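You operate a simulated robot arm through the tools that you are given. There is no shell and no other tool.

You are at the controls of a simulated robot arm. One attempt, no reset.

## Task
Swap the board's bobbin with the fewest printed metres for the 60 m one.
Fine: the 60 m one stands on the bench top; board switch off before the swap and on again after; same seat; the one you take out goes on the bench top. Set down upright: what you pick out.
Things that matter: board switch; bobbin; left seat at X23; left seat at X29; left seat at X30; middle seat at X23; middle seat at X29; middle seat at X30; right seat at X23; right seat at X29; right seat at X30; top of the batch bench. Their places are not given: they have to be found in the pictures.

It is judged by the outcome, as a careful person would: the job done as asked, and still so three seconds after it is handed in. It fails if anything else is knocked over, pushed out of place, dropped, spilled or broken.

## Robot
A 7-joint arm with a two-finger parallel gripper, fixed in place. Base frame: the origin is at the foot of the arm, x ahead of it, y to its left, z up; the work surface is at about z = 72. Lengths are in cm, angles in rad, forces in N, time in s.
Its first joint turns from -2.601 to 2.601 rad. Payload 3.43 kg.
Tool frame: the origin (TCP) lies between the finger pads and is the grasp point; the fingertips stand 3 cm ahead of it; z points along the fingers, y is the line along which they close. Largest opening 9.4 cm; finger width 2.8, thickness 1; the body of the gripper, 5 by 9.6 cm, starts 5.5 cm behind the TCP.
Orientation is told as [roll, pitch, yaw] about the base's x, y, z axes, in that order, counted from this pose: with the fingers straight down and closing along the base's y, the tool's x points along the base's -x, its y along +y and its z along -z.

## Interface
- The arm moves only by the tool drive_tool. Its arguments are lists of equal length, an entry for each row: "offset": the shift along the base's x, y, z in units of 400 mm (1.0 is 400 mm), a list of three; "angular": the turn, a rotation vector about the base's x, y, z in units of 180 degrees (1.0 is 180 degrees), a list of three; "fingers": the opening, from 0 (shut) to 1 (fully open). In form: {"offset": [[x, y, z], ...], "angular": [[rx, ry, rz], ...], "fingers": [fingers, ...]}. A call has 1 to 20 rows; each row is the pose to reach, as a shift and turn from the pose commanded when the call began. A call with a number of a shift or a turn outside -1 to 1 is refused whole. Rows are played at 5 a second. More than 5 cm and 0.15 rad between two rows, or a gripper value outside its range, and nothing of the call is played. A pose out of reach is approached as far as the arm can. The call stops where the force on the tool passes 40 N (or 10 N more than at its start, if that is more) or the arm is blocked; 0.2 s more then pass. The fingers move at their own pace (about 4.5 cm/s each) and stop on an object; they squeeze with about 40 N. The grip force told is the motor's: it shows also when the fingers shut on nothing. Time passes only in rows, and 0.2 s behind the last, so rows that repeat a pose let the fingers close. The reply holds the time, the measured pose of the TCP, the force on the tool along the base axes, the opening and the grip force, in the units named above and with some noise, with the torque about the TCP (base axes, N m) and any sound that the robot's microphone picked up, and new pictures: "show" is both (left out), scene, wrist or none.
- Cameras (640 x 400 px; columns grow to the right, rows downward): "scene" is fixed at [39.82, 65.13, 146.97]; the picture's right is [-0.22, -0.98, 0.00], its down [-0.92, 0.20, -0.33] and it looks along [0.32, -0.07, -0.94] (base axes); focal length 233 px, centre (320, 200). "wrist" rides on the gripper at [7.6, 1.4, -10.3] in the tool frame; the picture's right is [-0.18, 0.98, 0.00], its down [-0.75, -0.14, -0.64] and it looks along [-0.63, -0.12, 0.77] (tool axes); focal length 243 px, centre (320, 200).
- measure_at(camera, pixels): for up to 12 pixels [column, row] of the newest picture of that camera ("zoom" is the newest enlarged one), the place [x, y, z] in the base frame of the surface seen there, good to about 0.2 cm. The clock stands still meanwhile.
- enlarge(camera, box): a new picture of the part [left, top, right, bottom] of that camera's present view, enlarged. The clock stands still meanwhile.
- job_done(): hands the job in; it is judged then, once.

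Open the gripper and draw the arm clear of the work before you hand the job in, unless the task says otherwise.

The tools are called by a JSON object that holds its "fn" and its "kwargs". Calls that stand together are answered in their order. drive_tool: Moves the arm, as the interface text tells. Its arguments: {"type":"object","properties":{"offset":{"type":"array","items":{"type":"array","items":{"type":"number"}}},"angular":{"type":"array","items":{"type":"array","items":{"type":"number"}}},"fingers":{"type":"array","items":{"type":"number"}},"show":{"type":"string","enum":["both","scene","wrist","none"]}},"required":["offset","angular","fingers"]} The other tools are called the same way: measure_at (camera, pixels) gives the place of the surface under pixels of a picture; enlarge (camera, box) takes an enlarged picture of a part of a camera's view; job_done () hands the job in.

At the start:

```text
time: 0.0
ee_pos: [30.21, 64.24, 101.83]
tcp_rot: [0.001, -0.001, 0.001]
force: [0.3, 0.0, 0.2]
moment: [-0.01, 0.01, -0.02]
gripper_width: 9.41
grip_force: 0.0
```

scene: 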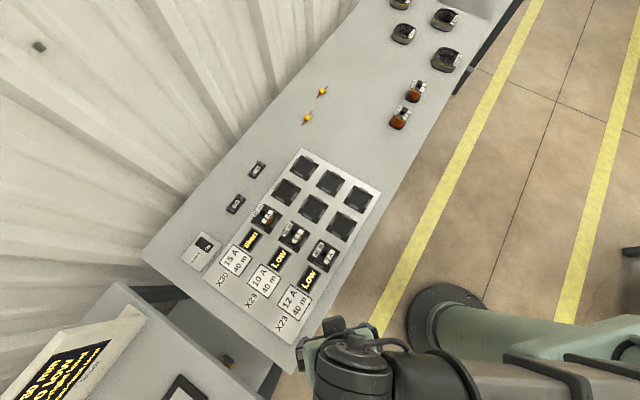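
wrist: 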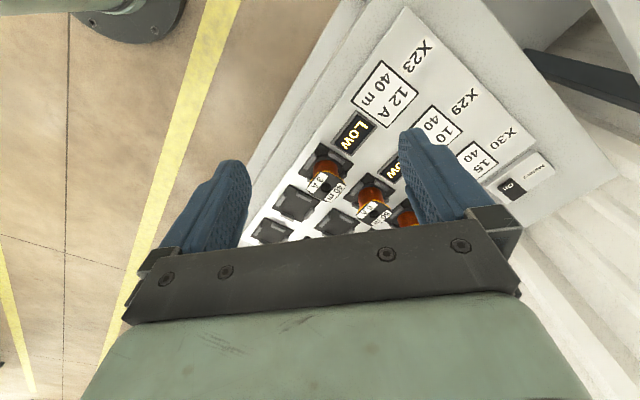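

The scene shows a board with three rows of seats near (300,230) and loose bobbins near (410,30) to (400,120). I'll enlarge the regions to read the labels.

{"fn": "enlarge", "kwargs": {"camera": "scene", "box": [180, 190, 360, 340]}}

{"fn": "enlarge", "kwargs": {"camera": "scene", "box": [370, 0, 490, 140]}}

{"fn": "enlarge", "kwargs": {"camera": "wrist", "box": [240, 10, 560, 250]}}

{"fn": "enlarge", "kwargs": {"camera": "scene", "box": [0, 280, 200, 400]}}

```text
2.67 times, centred on (270, 265) of scene
```

zoom: 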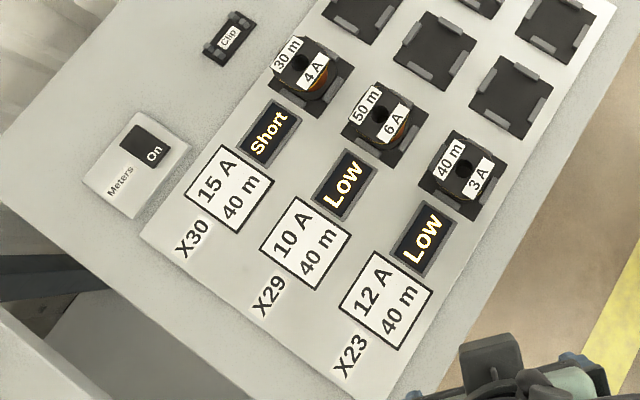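

```text
2.86 times, centred on (430, 70) of scene
```

zoom: 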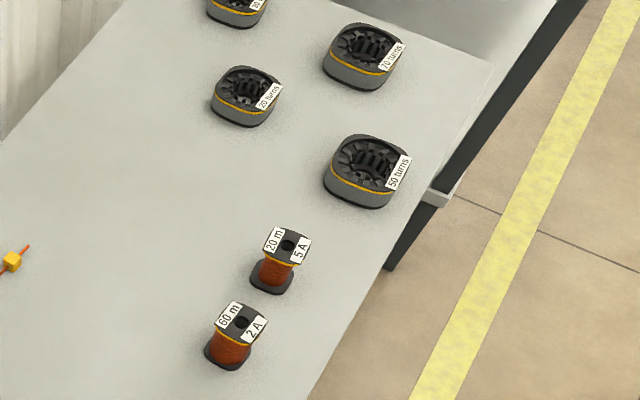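

```text
1.67 times, centred on (400, 130) of wrist
```

zoom: 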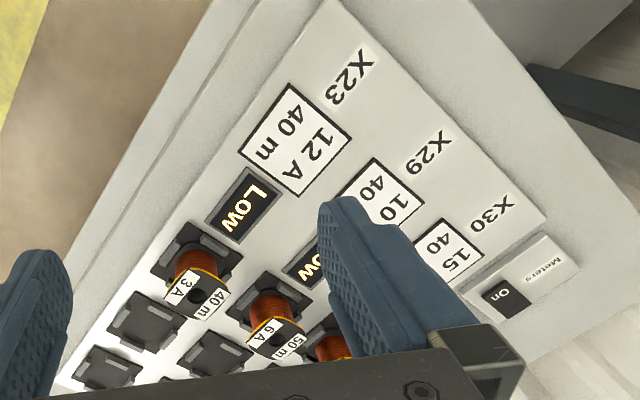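

```text
3.20 times, centred on (100, 340) of scene
```

zoom: 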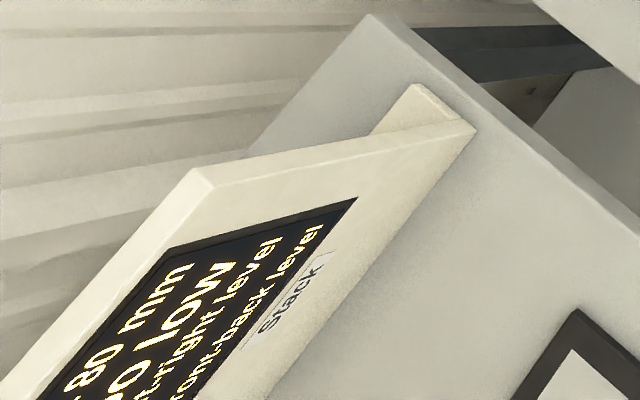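

The board holds 30 m (X30), 50 m (X29) and 40 m (X23), and the loose 60 m stands at scene (402,115). The switch is at about (204,245), and I'll measure these places next.

{"fn": "measure_at", "kwargs": {"camera": "scene", "pixels": [[265, 212], [262, 226], [292, 232], [323, 250], [305, 168], [285, 192], [204, 243], [196, 256], [208, 238], [400, 112], [417, 87], [350, 130]]}}

{"fn": "enlarge", "kwargs": {"camera": "scene", "box": [175, 225, 225, 275]}}

{"fn": "enlarge", "kwargs": {"camera": "scene", "box": [240, 180, 320, 240]}}

{"fn": "enlarge", "kwargs": {"camera": "scene", "box": [375, 70, 445, 135]}}

```text
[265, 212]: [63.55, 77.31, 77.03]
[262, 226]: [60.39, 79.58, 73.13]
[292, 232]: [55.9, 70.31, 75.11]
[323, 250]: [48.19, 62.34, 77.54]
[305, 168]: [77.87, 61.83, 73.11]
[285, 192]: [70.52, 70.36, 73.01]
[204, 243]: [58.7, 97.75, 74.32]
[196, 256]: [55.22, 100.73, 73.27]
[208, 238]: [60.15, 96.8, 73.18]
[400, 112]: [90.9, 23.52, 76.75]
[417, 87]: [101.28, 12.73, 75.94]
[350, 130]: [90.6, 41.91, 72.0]
```

```text
8.00 times, centred on (200, 250) of scene
```

zoom: 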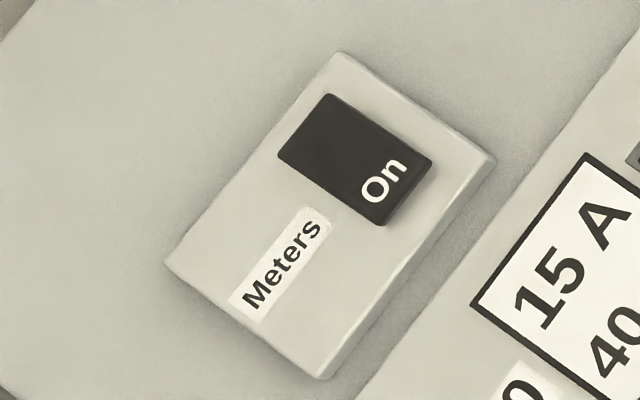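

```text
6.67 times, centred on (280, 210) of scene
```

zoom: 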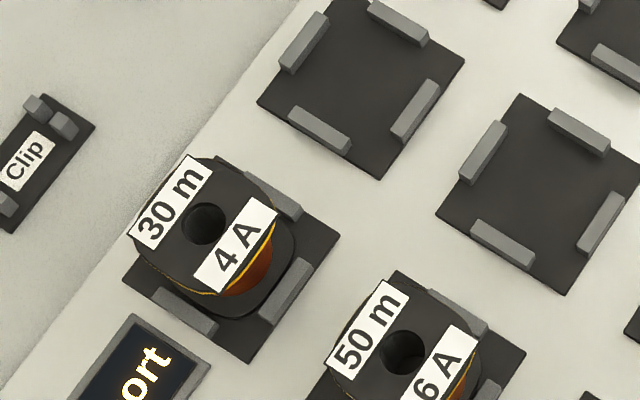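

```text
6.15 times, centred on (410, 102) of scene
```

zoom: 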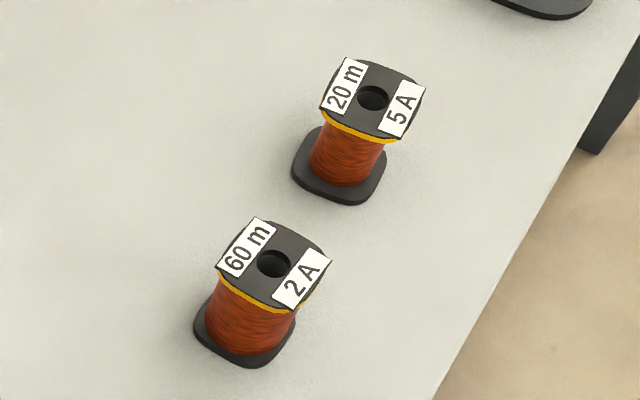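

The 60 m bobbin is unambiguous at zoom (273,265). I'll measure its corners and its neighbour in the zoom.

{"fn": "measure_at", "kwargs": {"camera": "zoom", "pixels": [[254, 222], [325, 250], [298, 300], [222, 272], [240, 240], [305, 275], [235, 360], [198, 325], [292, 328], [373, 62], [420, 90], [385, 135]]}}

{"fn": "enlarge", "kwargs": {"camera": "scene", "box": [240, 190, 300, 240]}}

```text
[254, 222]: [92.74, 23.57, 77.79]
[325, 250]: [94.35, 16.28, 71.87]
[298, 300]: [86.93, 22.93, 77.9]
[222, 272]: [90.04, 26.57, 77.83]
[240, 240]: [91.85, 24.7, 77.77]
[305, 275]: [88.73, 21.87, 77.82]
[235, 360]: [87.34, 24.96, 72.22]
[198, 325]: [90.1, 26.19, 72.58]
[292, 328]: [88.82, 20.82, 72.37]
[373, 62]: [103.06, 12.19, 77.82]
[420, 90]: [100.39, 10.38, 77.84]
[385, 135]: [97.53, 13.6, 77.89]
```

```text
8.00 times, centred on (270, 215) of scene
```

zoom: 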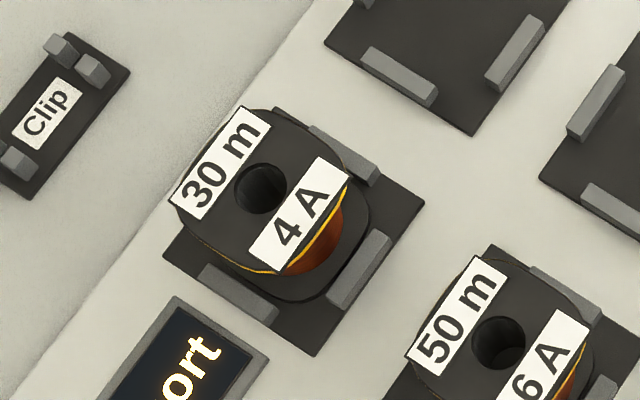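

Bobbin tops are at z≈77.8 for the bench one. Now I'll measure the seated 30 m bobbin corners, the guides and the seat plate in the zoom.

{"fn": "measure_at", "kwargs": {"camera": "zoom", "pixels": [[238, 110], [176, 198], [348, 180], [272, 268], [200, 170], [310, 230], [235, 290], [360, 265], [345, 150], [275, 310], [315, 350], [420, 205]]}}

{"fn": "enlarge", "kwargs": {"camera": "scene", "box": [265, 165, 315, 215]}}

```text
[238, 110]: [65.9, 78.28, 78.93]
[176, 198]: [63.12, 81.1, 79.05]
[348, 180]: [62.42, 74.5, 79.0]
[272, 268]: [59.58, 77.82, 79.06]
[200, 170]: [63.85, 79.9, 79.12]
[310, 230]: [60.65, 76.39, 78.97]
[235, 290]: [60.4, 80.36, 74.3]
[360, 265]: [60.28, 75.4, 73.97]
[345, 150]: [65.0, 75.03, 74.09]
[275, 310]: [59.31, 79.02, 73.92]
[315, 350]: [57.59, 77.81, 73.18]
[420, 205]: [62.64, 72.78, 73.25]
```

```text
8.00 times, centred on (290, 190) of scene
```

zoom: 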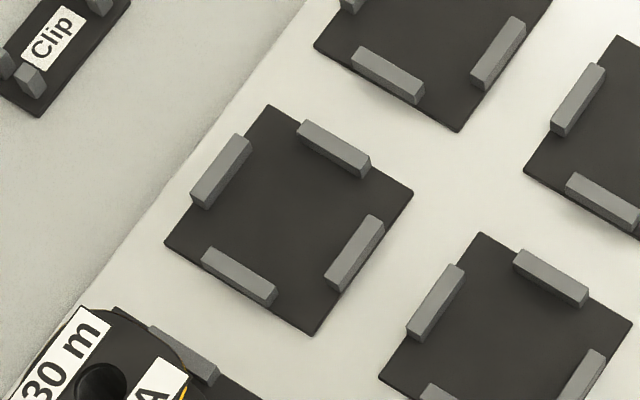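

The seat plate is at z≈73.2 with guide tops ≈74.2, and the 30 m top is centred at about (62.75,77.9,79.0). Next I'll measure the switch.

{"fn": "enlarge", "kwargs": {"camera": "scene", "box": [175, 225, 225, 275]}}

{"fn": "measure_at", "kwargs": {"camera": "zoom", "pixels": [[330, 103], [290, 153], [360, 140], [330, 175], [425, 160], [385, 212], [395, 175], [375, 200], [240, 240], [340, 60], [480, 160], [100, 200]]}}

```text
8.00 times, centred on (200, 250) of scene
```

zoom: 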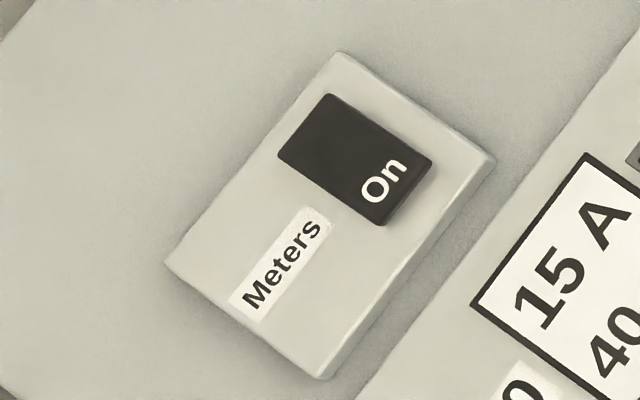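

```text
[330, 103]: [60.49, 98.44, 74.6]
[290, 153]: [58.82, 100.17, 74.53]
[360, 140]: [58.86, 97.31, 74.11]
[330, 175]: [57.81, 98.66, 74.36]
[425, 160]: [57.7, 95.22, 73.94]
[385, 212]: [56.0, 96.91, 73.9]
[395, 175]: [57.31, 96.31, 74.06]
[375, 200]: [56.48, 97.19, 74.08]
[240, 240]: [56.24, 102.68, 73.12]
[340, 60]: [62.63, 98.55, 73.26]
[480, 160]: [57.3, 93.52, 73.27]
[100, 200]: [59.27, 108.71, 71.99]
```

The rocker's far end at about (59.6,99.3) stands high at z≈74.5 and the "On" end near (56.9,96.1) is down, so the far end is what to press for off. It lies far out (r≈115 cm), so I go to a hover there with shut fingers and a 45° outward tilt.

{"fn": "drive_tool", "kwargs": {"offset": [[0.0583, 0.0685, -0.0288], [0.1167, 0.137, -0.0575], [0.175, 0.2056, -0.0863], [0.2333, 0.2741, -0.115], [0.2917, 0.3427, -0.1438], [0.35, 0.4112, -0.1725], [0.4083, 0.4798, -0.2013], [0.4667, 0.5483, -0.23], [0.525, 0.6169, -0.2588], [0.5833, 0.6854, -0.2875], [0.6417, 0.754, -0.3163], [0.7, 0.8225, -0.345], [0.7, 0.8225, -0.345]], "angular": [[0.01786, -0.01073, 0], [0.03572, -0.02146, 0], [0.05358, -0.03219, 0], [0.07144, -0.04292, 0], [0.0893, -0.05365, 0], [0.10716, -0.06438, 0], [0.12502, -0.07511, 0], [0.14288, -0.08584, 0], [0.16074, -0.09657, 0], [0.1786, -0.1073, 0], [0.19646, -0.11803, 0], [0.2143, -0.1288, 0], [0.2143, -0.1288, 0]], "fingers": [0, 0, 0, 0, 0, 0, 0, 0, 0, 0, 0, 0, 0]}}

```text
time: 2.8
ee_pos: [58.16, 97.06, 87.9]
tcp_rot: [0.712, -0.376, -0.138]
force: [-0.4, -0.5, -1.5]
moment: [0.02, -0.01, -0.01]
gripper_width: 0.0
grip_force: 32.8
```

scene: 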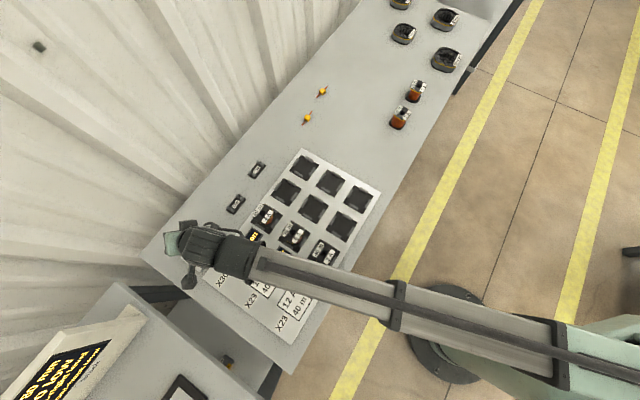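
wrist: 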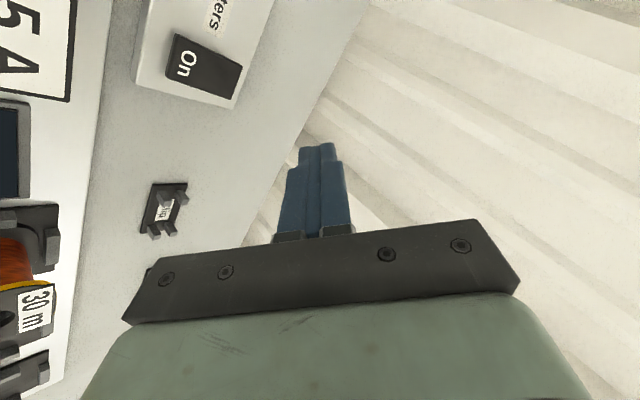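

The hover was reached with the tilt and the tip is about 11 cm above the rocker. I descend to about 1.3 cm above it and check.

{"fn": "drive_tool", "kwargs": {"offset": [[0, 0, -0.1], [0, 0, -0.2], [0, 0, -0.25], [0, 0, -0.25]], "angular": [[0, 0, 0], [0, 0, 0], [0, 0, 0], [0, 0, 0]], "fingers": [0, 0, 0, 0]}}

{"fn": "enlarge", "kwargs": {"camera": "wrist", "box": [200, 60, 400, 240]}}

```text
time: 3.8
ee_pos: [58.27, 97.33, 77.84]
tcp_rot: [0.709, -0.376, -0.141]
force: [0.0, -0.5, 0.6]
moment: [-0.01, 0.0, 0.03]
gripper_width: 0.0
grip_force: 32.7
```

scene: 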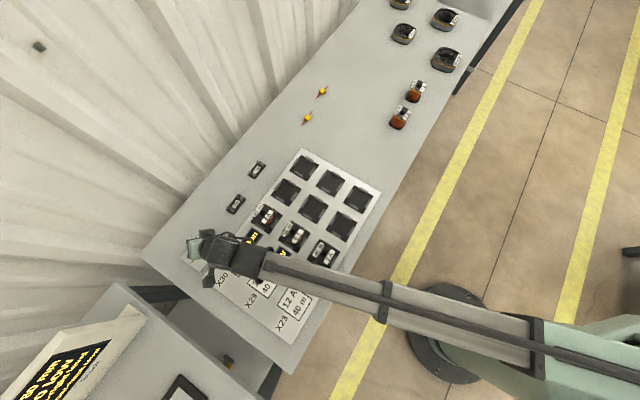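
wrist: 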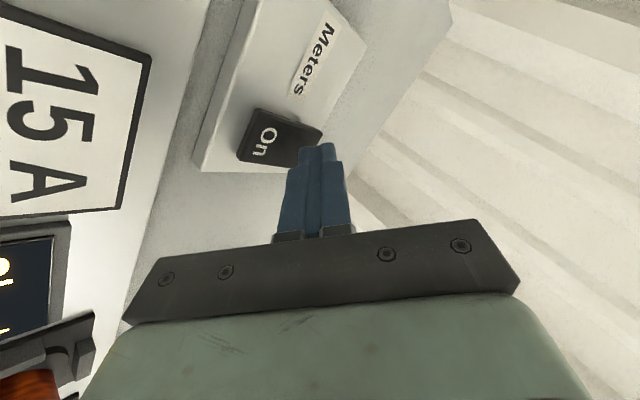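

```text
2.22 times, centred on (300, 150) of wrist
```

zoom: 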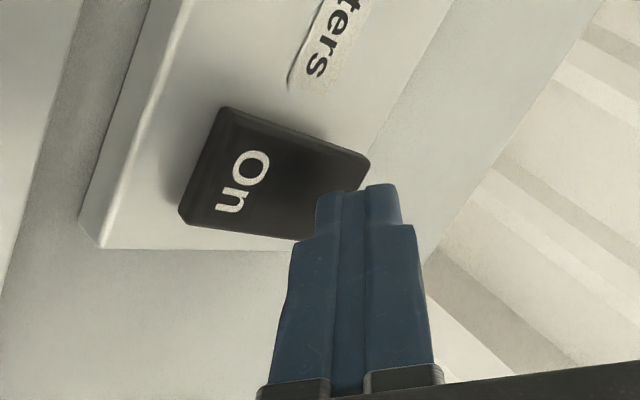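

The tip is right over the rocker's far end (wrist pixel about (318,148)), with the finger corner perhaps just above it. I press down in small steps.

{"fn": "drive_tool", "kwargs": {"offset": [[0, 0, -0.0075], [0, 0, -0.015], [0, 0, -0.0225], [0, 0, -0.03], [0, 0, -0.03]], "angular": [[0, 0, 0], [0, 0, 0], [0, 0, 0], [0, 0, 0], [0, 0, 0]], "fingers": [0, 0, 0, 0, 0]}}

{"fn": "enlarge", "kwargs": {"camera": "wrist", "box": [200, 60, 400, 240]}}

```text
time: 5.0
ee_pos: [58.38, 97.43, 77.38]
tcp_rot: [0.726, -0.379, -0.144]
force: [-0.8, -4.5, 9.1]
moment: [-0.07, 0.02, 0.01]
gripper_width: 0.0
grip_force: 33.5
stopped in row 5: the force on the tool passed its limit at 41 N (the readings are from after the stop); the commanded pose is now the measured one
```

scene: 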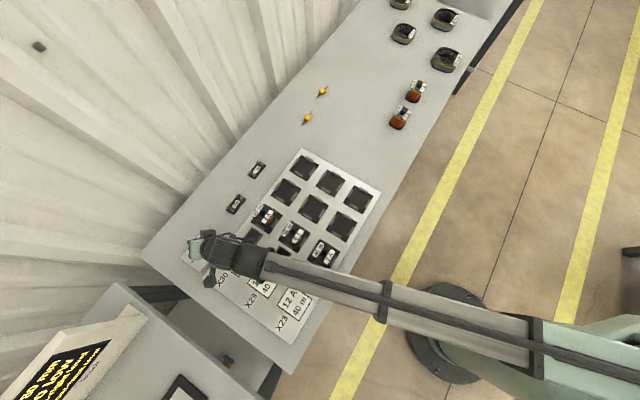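
wrist: 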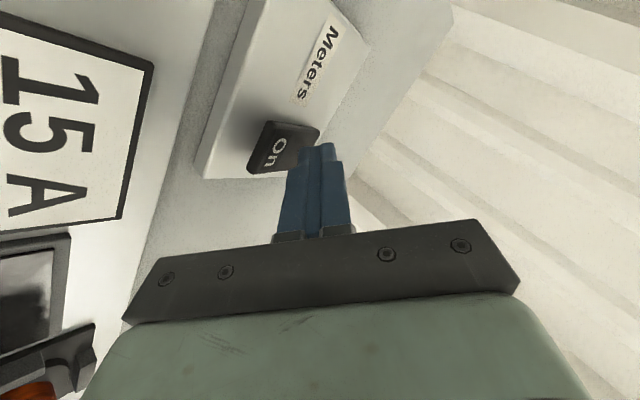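

```text
2.22 times, centred on (300, 150) of wrist
```

zoom: 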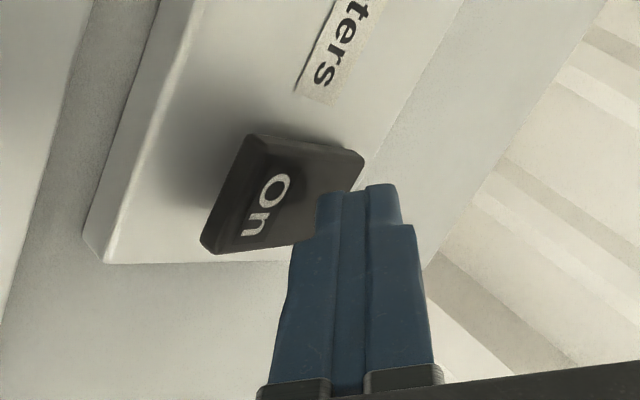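

The rocker flipped (the "On" end is now raised) and the Short display went dark. I lift straight up, then swing back over the 30 m bobbin with fingers down, yaw about 43°, opening the gripper.

{"fn": "drive_tool", "kwargs": {"offset": [[0, 0, 0.1], [0, 0, 0.2], [0, 0, 0.3], [0.0121, -0.0542, 0.31], [0.0243, -0.1085, 0.31], [0.0364, -0.1627, 0.31], [0.0486, -0.217, 0.31], [0.0607, -0.2712, 0.31], [0.0728, -0.3255, 0.31], [0.085, -0.3797, 0.31], [0.0971, -0.434, 0.31], [0.1093, -0.4882, 0.31], [0.1093, -0.4882, 0.31]], "angular": [[0, 0, 0], [0, 0, 0], [0, 0, 0], [-0.0286, 0.0047, 0.025], [-0.0573, 0.0095, 0.05], [-0.0859, 0.0142, 0.075], [-0.1146, 0.019, 0.1], [-0.1432, 0.0237, 0.1251], [-0.1719, 0.0285, 0.1501], [-0.2005, 0.0332, 0.1751], [-0.2292, 0.038, 0.2001], [-0.2578, 0.0427, 0.2251], [-0.2578, 0.0427, 0.2251]], "fingers": [0, 0, 0, 0, 0, 0, 0.2, 0.5, 0.8, 0.8, 0.8, 0.8, 0.8]}}

{"fn": "enlarge", "kwargs": {"camera": "scene", "box": [170, 140, 390, 350]}}

{"fn": "enlarge", "kwargs": {"camera": "wrist", "box": [160, 20, 480, 240]}}

```text
time: 7.8
ee_pos: [62.74, 77.86, 89.74]
tcp_rot: [-0.006, 0.002, 0.752]
force: [0.5, 0.2, 0.3]
moment: [0.03, 0.04, 0.01]
gripper_width: 7.52
grip_force: 0.0
```

scene: 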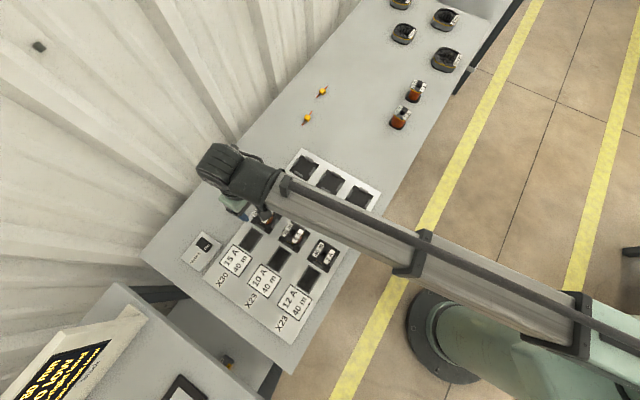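
wrist: 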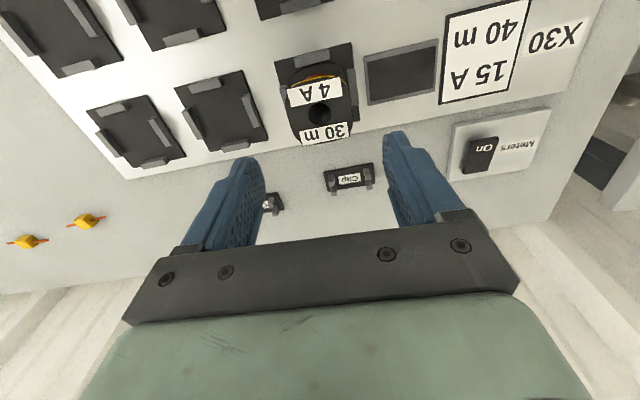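

```text
1.90 times, centred on (280, 245) of scene
```

zoom: 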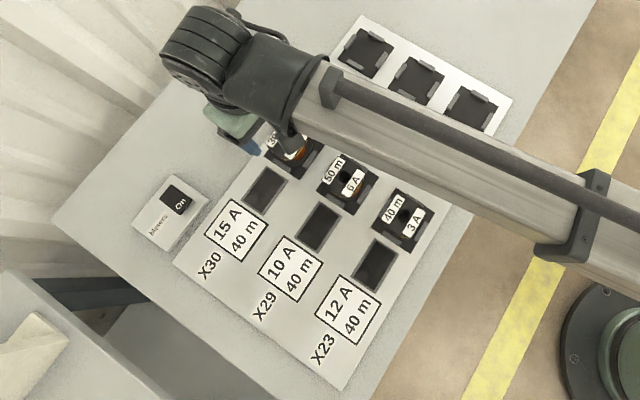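

```text
1.82 times, centred on (320, 130) of wrist
```

zoom: 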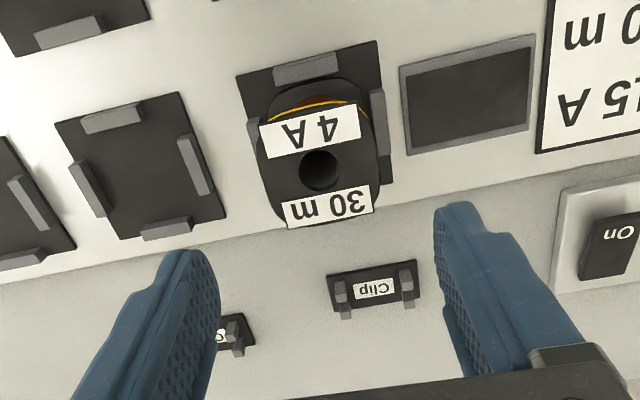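

All three displays are dark and the arm reaches over the bobbin. I measure plate corners, bobbin corners and guides in the wrist zoom to refine the centre and yaw.

{"fn": "measure_at", "kwargs": {"camera": "zoom", "pixels": [[57, 123], [179, 93], [226, 214], [119, 239], [238, 76], [376, 42], [263, 128], [358, 107], [289, 225], [372, 210], [301, 170], [338, 168]]}}

{"fn": "measure_at", "kwargs": {"camera": "wrist", "pixels": [[20, 207], [560, 90], [120, 187], [400, 125], [290, 86], [345, 75], [350, 140], [300, 146], [320, 95], [320, 88], [284, 100], [356, 92]]}}

```text
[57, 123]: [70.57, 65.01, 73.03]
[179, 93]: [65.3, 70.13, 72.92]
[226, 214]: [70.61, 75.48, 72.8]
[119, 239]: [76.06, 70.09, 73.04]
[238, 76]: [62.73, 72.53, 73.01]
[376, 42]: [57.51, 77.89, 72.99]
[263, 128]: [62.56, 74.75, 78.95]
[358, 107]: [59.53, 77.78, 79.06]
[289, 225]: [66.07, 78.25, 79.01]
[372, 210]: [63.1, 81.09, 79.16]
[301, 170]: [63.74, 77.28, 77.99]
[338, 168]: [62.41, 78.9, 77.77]
```

```text
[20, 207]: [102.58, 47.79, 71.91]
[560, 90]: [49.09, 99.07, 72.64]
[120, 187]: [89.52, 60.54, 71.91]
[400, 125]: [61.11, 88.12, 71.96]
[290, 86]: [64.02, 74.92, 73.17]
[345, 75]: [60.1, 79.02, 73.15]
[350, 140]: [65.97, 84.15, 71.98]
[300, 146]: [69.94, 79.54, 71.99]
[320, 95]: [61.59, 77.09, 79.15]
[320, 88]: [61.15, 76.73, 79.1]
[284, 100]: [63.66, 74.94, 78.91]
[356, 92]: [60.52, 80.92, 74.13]
```

The plate edges give a 45° board yaw and the seat centre is about (62.78,77.9). I correct yaw by +0.033 rad and descend so the TCP is at z≈78.0, keeping fingertips ≈75 above the guides, then close.

{"fn": "drive_tool", "kwargs": {"offset": [[0.001, 0.001, -0.08], [0.001, 0.001, -0.16], [0.001, 0.001, -0.24], [0.001, 0.001, -0.28], [0.001, 0.001, -0.2935], [0.001, 0.001, -0.2935]], "angular": [[0.001, 0, 0.0107], [0.001, 0, 0.0107], [0.001, 0, 0.0107], [0.001, 0, 0.0107], [0.001, 0, 0.0107], [0.001, 0, 0.0107]], "fingers": [0.8, 0.8, 0.8, 0.8, 0.8, 0.8]}}

{"fn": "enlarge", "kwargs": {"camera": "wrist", "box": [160, 60, 480, 260]}}

```text
time: 9.2
ee_pos: [62.9, 78.06, 77.84]
tcp_rot: [-0.001, -0.002, 0.784]
force: [0.3, 0.1, 0.0]
moment: [0.01, 0.0, -0.03]
gripper_width: 7.52
grip_force: 0.0
```

scene: 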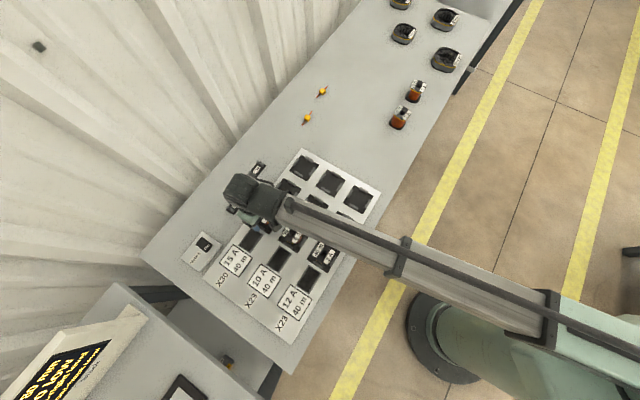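
wrist: 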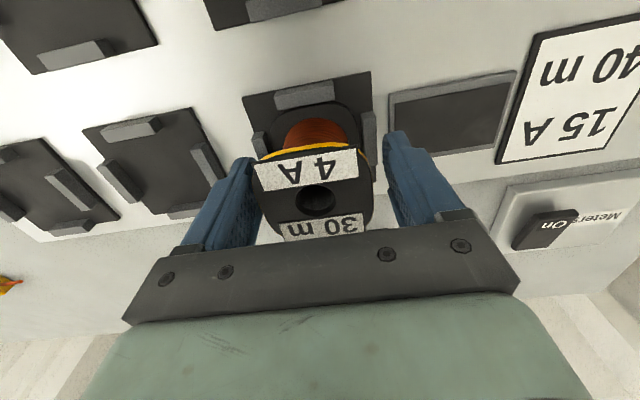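

```text
2.00 times, centred on (320, 160) of wrist
```

zoom: 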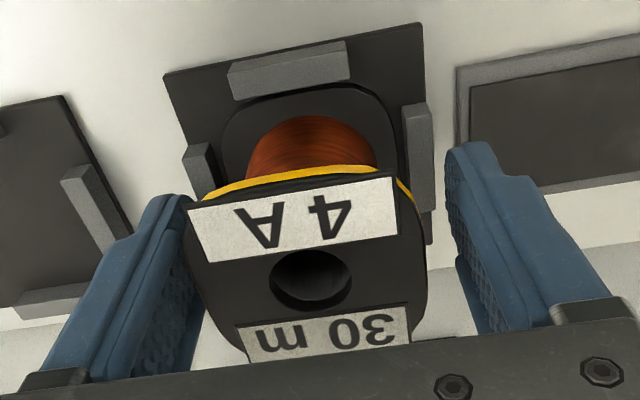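

The gripper straddles the flange, but the bobbin looks nearer the left finger, so I measure the flange and pad edges.

{"fn": "measure_at", "kwargs": {"camera": "zoom", "pixels": [[192, 225], [400, 215], [188, 240], [425, 240], [180, 205], [455, 160], [275, 275], [348, 270], [215, 310], [420, 300], [195, 215], [450, 200]]}}

```text
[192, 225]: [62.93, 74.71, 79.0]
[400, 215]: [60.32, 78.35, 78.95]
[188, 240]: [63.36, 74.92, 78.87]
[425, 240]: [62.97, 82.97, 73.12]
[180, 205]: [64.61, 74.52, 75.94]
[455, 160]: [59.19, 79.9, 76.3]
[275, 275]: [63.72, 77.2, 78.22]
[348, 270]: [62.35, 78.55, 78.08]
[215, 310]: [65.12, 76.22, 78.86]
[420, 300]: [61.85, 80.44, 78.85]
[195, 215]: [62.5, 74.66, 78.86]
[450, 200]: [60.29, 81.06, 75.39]
```

The hole and flange edges put the bobbin centre about 0.15–0.2 cm off along the closing line toward the left finger. I shift the TCP by (+0.1,−0.1) and close.

{"fn": "drive_tool", "kwargs": {"offset": [[0.0028, -0.0028, 0.002], [0.0028, -0.0028, 0.002], [0.0028, -0.0028, 0.002], [0.0028, -0.0028, 0.002], [0.0028, -0.0028, 0.002], [0.0028, -0.0028, 0.002]], "angular": [[0, 0, 0], [0, 0, 0], [0, 0, 0], [0, 0, 0], [0, 0, 0], [0, 0, 0]], "fingers": [0.8, 0.65, 0.55, 0.3, 0.3, 0.3]}}

```text
time: 10.6
ee_pos: [62.92, 77.91, 77.9]
tcp_rot: [-0.002, -0.002, 0.783]
force: [-0.6, -1.0, 0.0]
moment: [0.02, 0.01, 0.02]
gripper_width: 5.95
grip_force: 40.1
```

scene: 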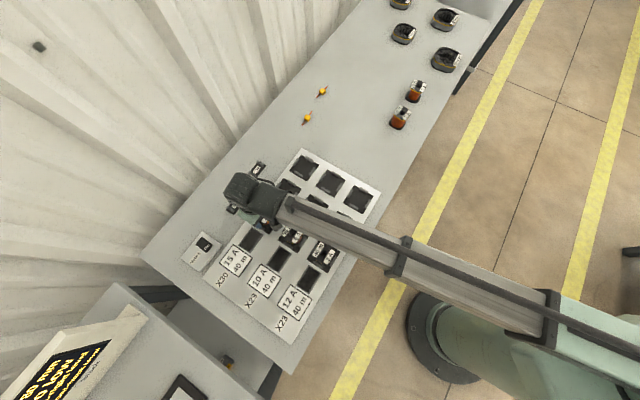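
wrist: 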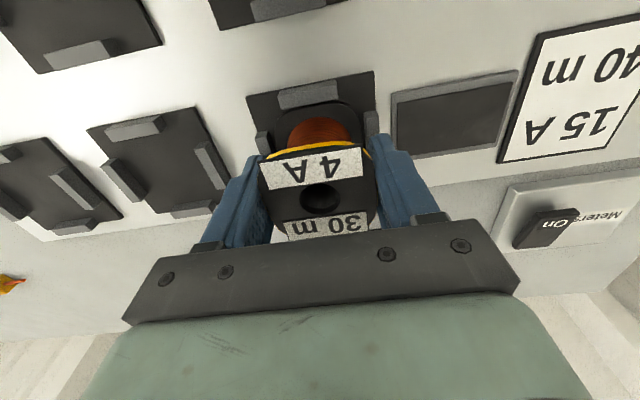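

Gripped at 5.95 cm width with 40 N. I lift straight up slowly and check.

{"fn": "drive_tool", "kwargs": {"offset": [[0, 0, 0.015], [0, 0, 0.03], [0, 0, 0.06], [0, 0, 0.11], [0, 0, 0.17], [0, 0, 0.23], [0, 0, 0.23]], "angular": [[0, 0, 0], [0, 0, 0], [0, 0, 0], [0, 0, 0], [0, 0, 0], [0, 0, 0], [0, 0, 0]], "fingers": [0.3, 0.3, 0.3, 0.3, 0.3, 0.3, 0.3]}}

{"fn": "enlarge", "kwargs": {"camera": "wrist", "box": [160, 60, 480, 260]}}

```text
time: 12.2
ee_pos: [62.99, 77.92, 87.28]
tcp_rot: [-0.001, -0.001, 0.783]
force: [0.2, 0.3, -1.4]
moment: [-0.01, 0.0, 0.01]
gripper_width: 5.93
grip_force: 40.2
```

scene: 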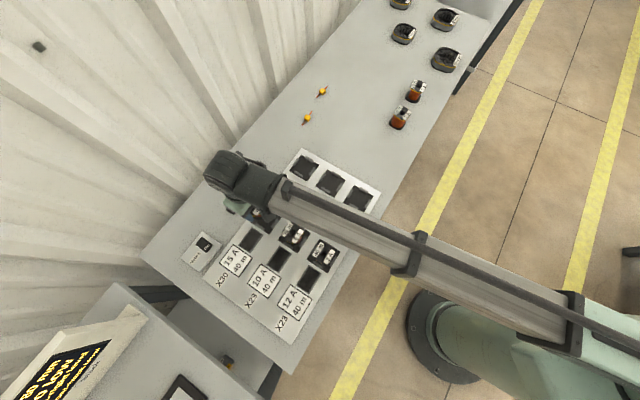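
wrist: 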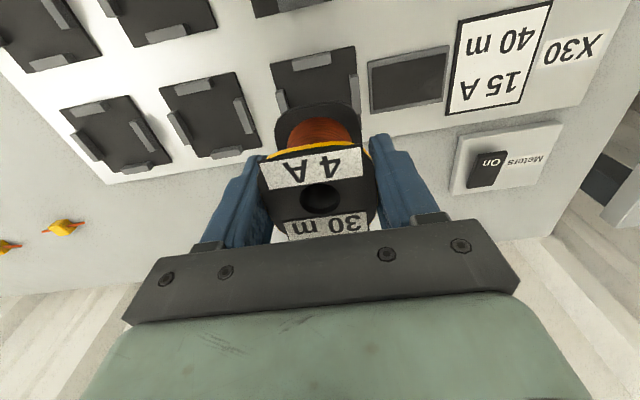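

```text
2.00 times, centred on (320, 160) of wrist
```

zoom: 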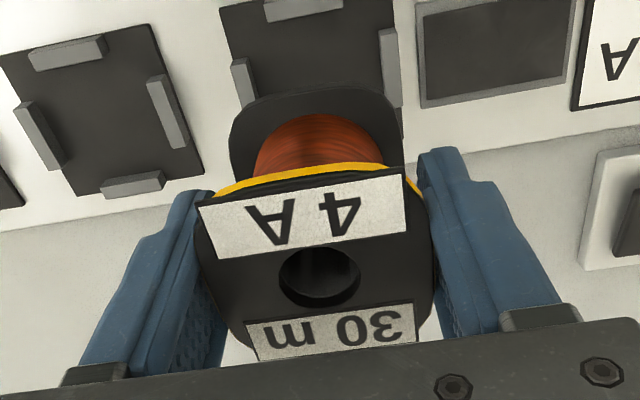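

The 30 m bobbin is held upright and clear of its seat. I carry it at this height toward the free bench area near (86,36) (scene ≈(369,137)).

{"fn": "drive_tool", "kwargs": {"offset": [[0.0523, -0.0952, 0], [0.1046, -0.1904, 0], [0.1569, -0.2857, 0], [0.2091, -0.3809, 0], [0.2614, -0.4761, 0], [0.3137, -0.5714, 0], [0.366, -0.6666, 0], [0.4183, -0.7618, 0], [0.4706, -0.857, 0], [0.4706, -0.857, 0]], "angular": [[0, 0, 0], [0, 0, 0], [0, 0, 0], [0, 0, 0], [0, 0, 0], [0, 0, 0], [0, 0, 0], [0, 0, 0], [0, 0, 0], [0, 0, 0]], "fingers": [0.3, 0.3, 0.3, 0.3, 0.3, 0.3, 0.3, 0.3, 0.3, 0.3]}}

{"fn": "enlarge", "kwargs": {"camera": "scene", "box": [240, 190, 300, 240]}}

```text
time: 14.4
ee_pos: [81.58, 43.58, 87.03]
tcp_rot: [-0.001, -0.001, 0.783]
force: [-0.5, 0.1, -1.5]
moment: [-0.01, -0.01, -0.01]
gripper_width: 5.94
grip_force: 39.9
```

scene: 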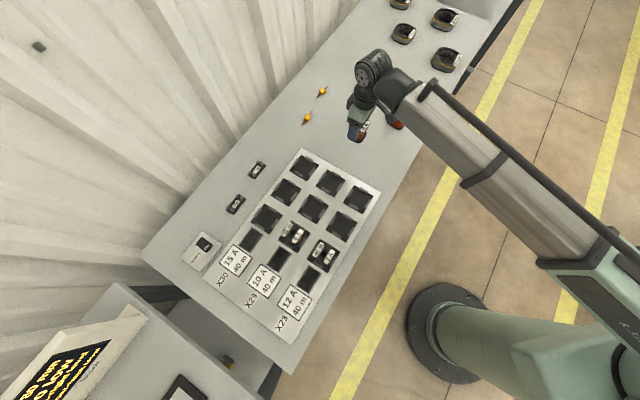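
wrist: 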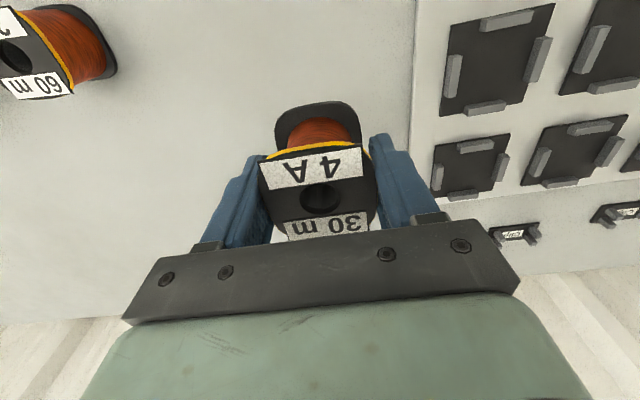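

```text
8.00 times, centred on (270, 215) of scene
```

zoom: 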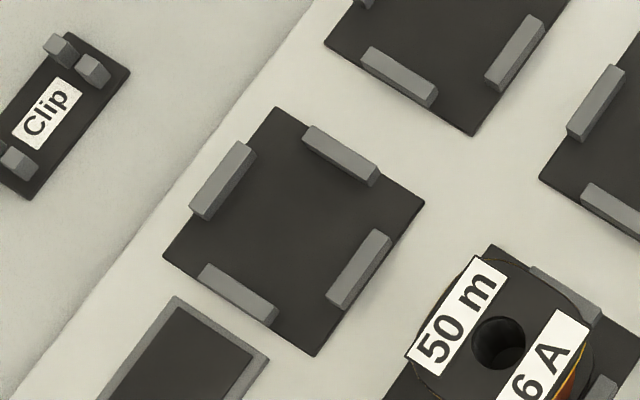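

The seat is empty and fully visible, so I measure its corners and guides for the later insertion.

{"fn": "measure_at", "kwargs": {"camera": "zoom", "pixels": [[277, 108], [166, 255], [423, 202], [313, 353], [247, 152], [200, 212], [317, 132], [370, 172], [378, 240], [340, 295], [213, 275], [265, 310]]}}

```text
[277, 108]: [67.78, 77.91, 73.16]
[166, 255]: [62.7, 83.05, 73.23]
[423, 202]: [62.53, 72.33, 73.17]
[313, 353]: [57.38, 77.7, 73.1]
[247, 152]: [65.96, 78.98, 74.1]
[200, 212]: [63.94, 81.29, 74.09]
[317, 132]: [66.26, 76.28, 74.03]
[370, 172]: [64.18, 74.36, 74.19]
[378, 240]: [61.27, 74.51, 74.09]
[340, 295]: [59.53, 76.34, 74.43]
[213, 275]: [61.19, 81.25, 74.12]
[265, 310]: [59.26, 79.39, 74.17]
```

The seat centre is about (62.7,77.8) with inner guide spacing about 6.1 cm, so the hole's picture position (320,198) while gripped is my reference for the 60 m one. Now I move on to (86,36) and lower to just above the bench.

{"fn": "drive_tool", "kwargs": {"offset": [[0.0555, -0.095, 0], [0.1105, -0.1895, 0], [0.1105, -0.1895, -0.08], [0.1105, -0.1895, -0.16], [0.1105, -0.1895, -0.21], [0.1105, -0.1895, -0.235], [0.1105, -0.1895, -0.245], [0.1105, -0.1895, -0.245]], "angular": [[0, 0, 0], [0, 0, 0], [0, 0, 0], [0, 0, 0], [0, 0, 0], [0, 0, 0], [0, 0, 0], [0, 0, 0]], "fingers": [0.3, 0.3, 0.3, 0.3, 0.3, 0.3, 0.3, 0.3]}}

{"fn": "enlarge", "kwargs": {"camera": "wrist", "box": [160, 60, 480, 260]}}

```text
time: 16.2
ee_pos: [86.09, 35.91, 77.27]
tcp_rot: [-0.001, -0.002, 0.784]
force: [-0.1, -0.5, -2.5]
moment: [0.03, -0.02, -0.01]
gripper_width: 5.91
grip_force: 39.6
```

scene: 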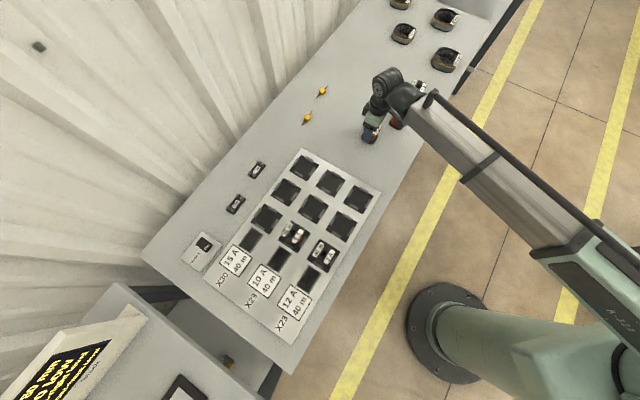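
wrist: 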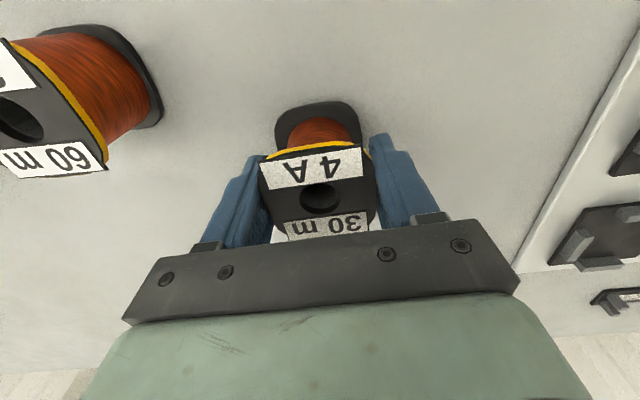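

```text
2.00 times, centred on (320, 160) of wrist
```

zoom: 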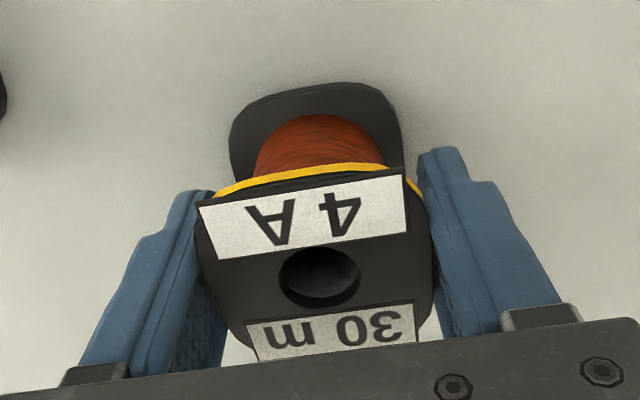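

The bobbin's bottom is about 0.4 cm above the bench. I lower in 1 mm steps until contact.

{"fn": "drive_tool", "kwargs": {"offset": [[0, 0, -0.0035], [0, 0, -0.007], [0, 0, -0.01], [0, 0, -0.0125], [0, 0, -0.0125]], "angular": [[0, 0, 0], [0, 0, 0], [0, 0, 0], [0, 0, 0], [0, 0, 0]], "fingers": [0.3, 0.3, 0.3, 0.3, 0.3], "show": "none"}}

```text
time: 17.4
ee_pos: [86.25, 35.96, 76.77]
tcp_rot: [-0.002, -0.002, 0.784]
force: [0.1, -0.2, -1.5]
moment: [0.0, -0.01, -0.02]
gripper_width: 5.91
grip_force: 40.0
```

The force is still the free weight (−1.5 N), so there is no contact yet at 76.77. I continue in smaller steps.

{"fn": "drive_tool", "kwargs": {"offset": [[0, 0, -0.002], [0, 0, -0.004], [0, 0, -0.006], [0, 0, -0.006]], "angular": [[0, 0, 0], [0, 0, 0], [0, 0, 0], [0, 0, 0]], "fingers": [0.3, 0.3, 0.3, 0.3], "show": "none"}}

```text
time: 18.4
ee_pos: [86.13, 35.93, 76.74]
tcp_rot: [-0.004, -0.003, 0.783]
force: [1.2, -4.0, 21.2]
moment: [-0.19, 0.48, 0.05]
gripper_width: 5.89
grip_force: 39.7
```

Contact now (21 N upward). I back off a touch, then open the fingers and rise.

{"fn": "drive_tool", "kwargs": {"offset": [[0, 0, 0.004], [0, 0, 0.004], [0, 0, 0.004], [0, 0, 0.004], [0, 0, 0.004], [0, 0, 0.05], [0, 0, 0.13], [0, 0, 0.21], [0, 0, 0.28], [0, 0, 0.28]], "angular": [[0, 0, 0], [0, 0, 0], [0, 0, 0], [0, 0, 0], [0, 0, 0], [0, 0, 0], [0, 0, 0], [0, 0, 0], [0, 0, 0], [0, 0, 0]], "fingers": [0.3, 0.66, 0.72, 0.8, 0.8, 0.8, 0.8, 0.8, 0.8, 0.8]}}

{"fn": "enlarge", "kwargs": {"camera": "wrist", "box": [80, 0, 400, 200]}}

```text
time: 20.6
ee_pos: [86.07, 35.96, 87.85]
tcp_rot: [0.001, 0.0, 0.784]
force: [0.2, 0.6, 0.6]
moment: [-0.01, 0.04, 0.01]
gripper_width: 7.52
grip_force: 0.0
```

scene: 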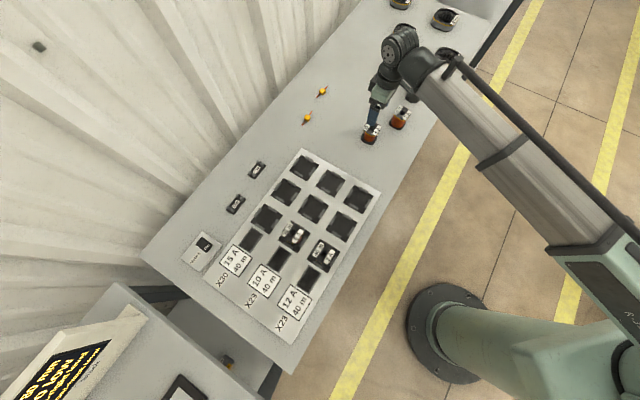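
wrist: 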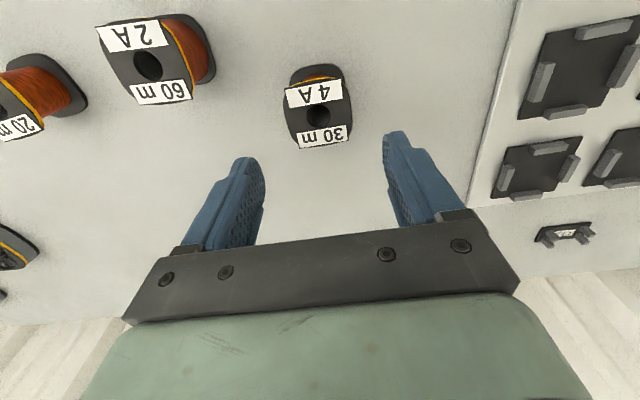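

```text
2.00 times, centred on (240, 100) of wrist
```

zoom: 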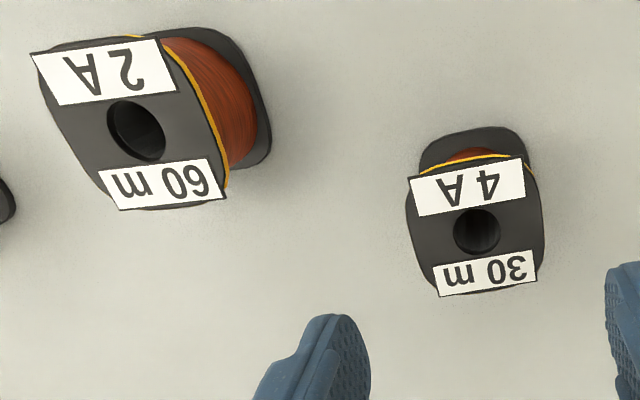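

The 30 m stands upright on the bench. I move above the 60 m bobbin at about (89.8,23.2).

{"fn": "drive_tool", "kwargs": {"offset": [[0.031, -0.106, 0], [0.062, -0.213, 0], [0.0925, -0.32, 0], [0.0925, -0.32, 0]], "angular": [[0, 0, 0], [0, 0, 0], [0, 0, 0], [0, 0, 0]], "fingers": [0.8, 0.8, 0.8, 0.8]}}

{"fn": "enlarge", "kwargs": {"camera": "wrist", "box": [240, 40, 400, 160]}}

```text
time: 21.6
ee_pos: [89.91, 23.18, 87.71]
tcp_rot: [0.0, -0.001, 0.783]
force: [0.3, 0.2, -0.2]
moment: [0.01, 0.0, 0.0]
gripper_width: 7.5
grip_force: 0.0
```

scene: 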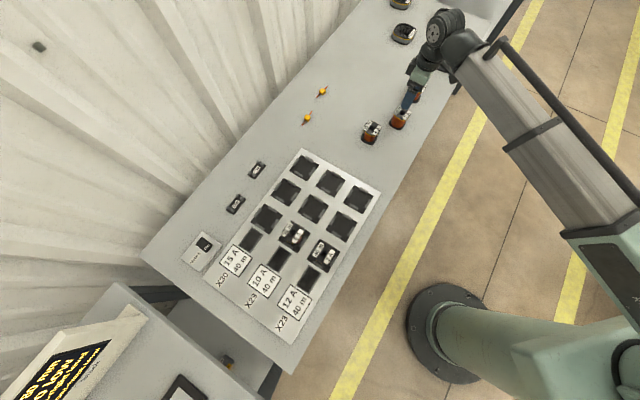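
wrist: 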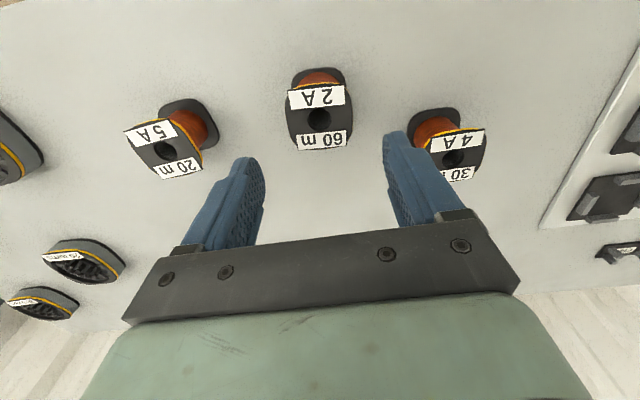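

```text
3.33 times, centred on (320, 100) of wrist
```

zoom: 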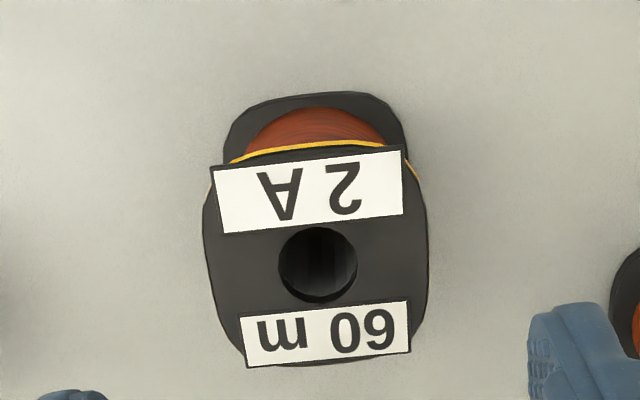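

The 60 m hole is at wrist (319.4,119.5), but its label edges slope differently from the 30 m's did, so it's yawed a few degrees. I measure its corners.

{"fn": "measure_at", "kwargs": {"camera": "zoom", "pixels": [[217, 172], [399, 152], [224, 230], [402, 210], [244, 323], [406, 304], [250, 362], [408, 347], [280, 262], [355, 262], [318, 232], [318, 302]]}}

{"fn": "enlarge", "kwargs": {"camera": "scene", "box": [340, 100, 420, 160]}}

```text
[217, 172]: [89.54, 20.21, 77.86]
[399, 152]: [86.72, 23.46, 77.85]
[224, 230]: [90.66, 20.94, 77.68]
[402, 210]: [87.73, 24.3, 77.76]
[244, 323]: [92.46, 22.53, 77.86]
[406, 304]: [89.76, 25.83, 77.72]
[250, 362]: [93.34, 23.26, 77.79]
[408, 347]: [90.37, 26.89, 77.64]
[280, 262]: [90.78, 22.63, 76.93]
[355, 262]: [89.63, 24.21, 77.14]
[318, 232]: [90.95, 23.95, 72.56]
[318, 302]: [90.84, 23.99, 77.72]
```

```text
6.67 times, centred on (380, 130) of scene
```

zoom: 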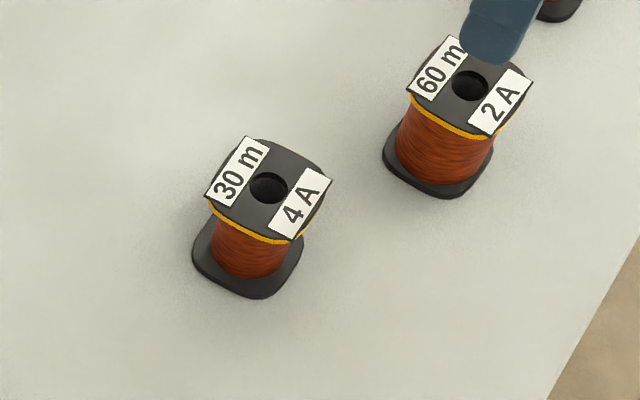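

The 60 m's label edges run at about 130.2° (yaw 40°), versus 135° for the seat, and its centre is ≈(90.05,23.45). I turn the tool −0.085 rad, centre on it and descend.

{"fn": "drive_tool", "kwargs": {"offset": [[0.005, 0.005, 0], [0.005, 0.005, -0.08], [0.005, 0.005, -0.16], [0.005, 0.005, -0.23], [0.005, 0.005, -0.26], [0.005, 0.005, -0.27], [0.005, 0.005, -0.27]], "angular": [[0, 0, -0.0272], [0, 0, -0.0272], [0, 0, -0.0272], [0, 0, -0.0272], [0, 0, -0.0272], [0, 0, -0.0272], [0, 0, -0.0272]], "fingers": [0.8, 0.8, 0.8, 0.8, 0.8, 0.8, 0.8]}}

{"fn": "enlarge", "kwargs": {"camera": "wrist", "box": [160, 60, 480, 260]}}

```text
time: 23.2
ee_pos: [90.11, 23.34, 76.91]
tcp_rot: [-0.002, -0.004, 0.698]
force: [-0.2, 0.3, -0.4]
moment: [0.01, 0.0, 0.01]
gripper_width: 7.53
grip_force: 0.1
```

scene: 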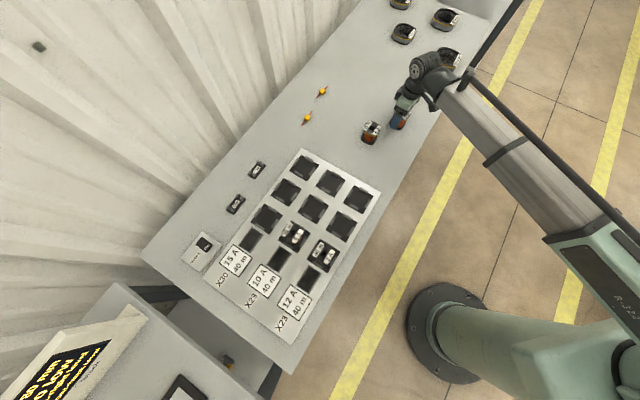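
wrist: 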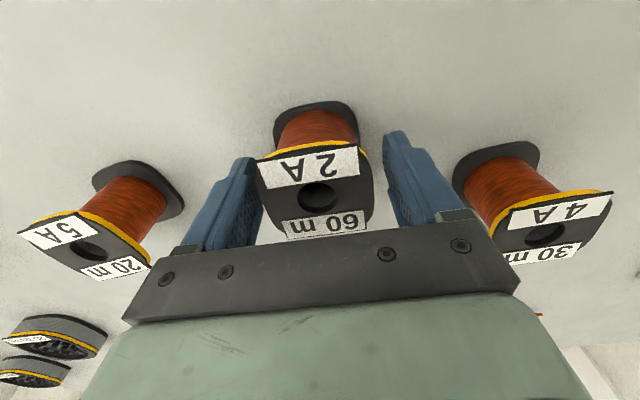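

```text
2.00 times, centred on (320, 160) of wrist
```

zoom: 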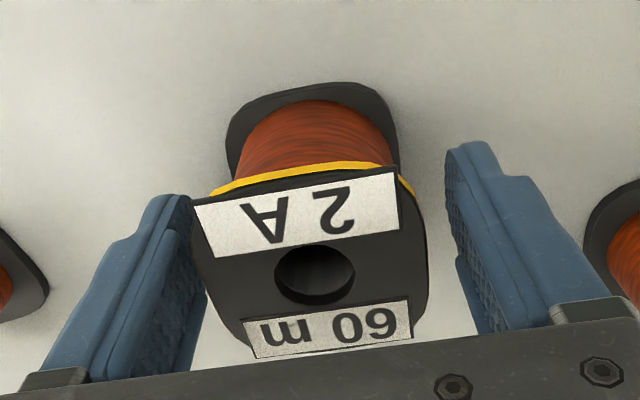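

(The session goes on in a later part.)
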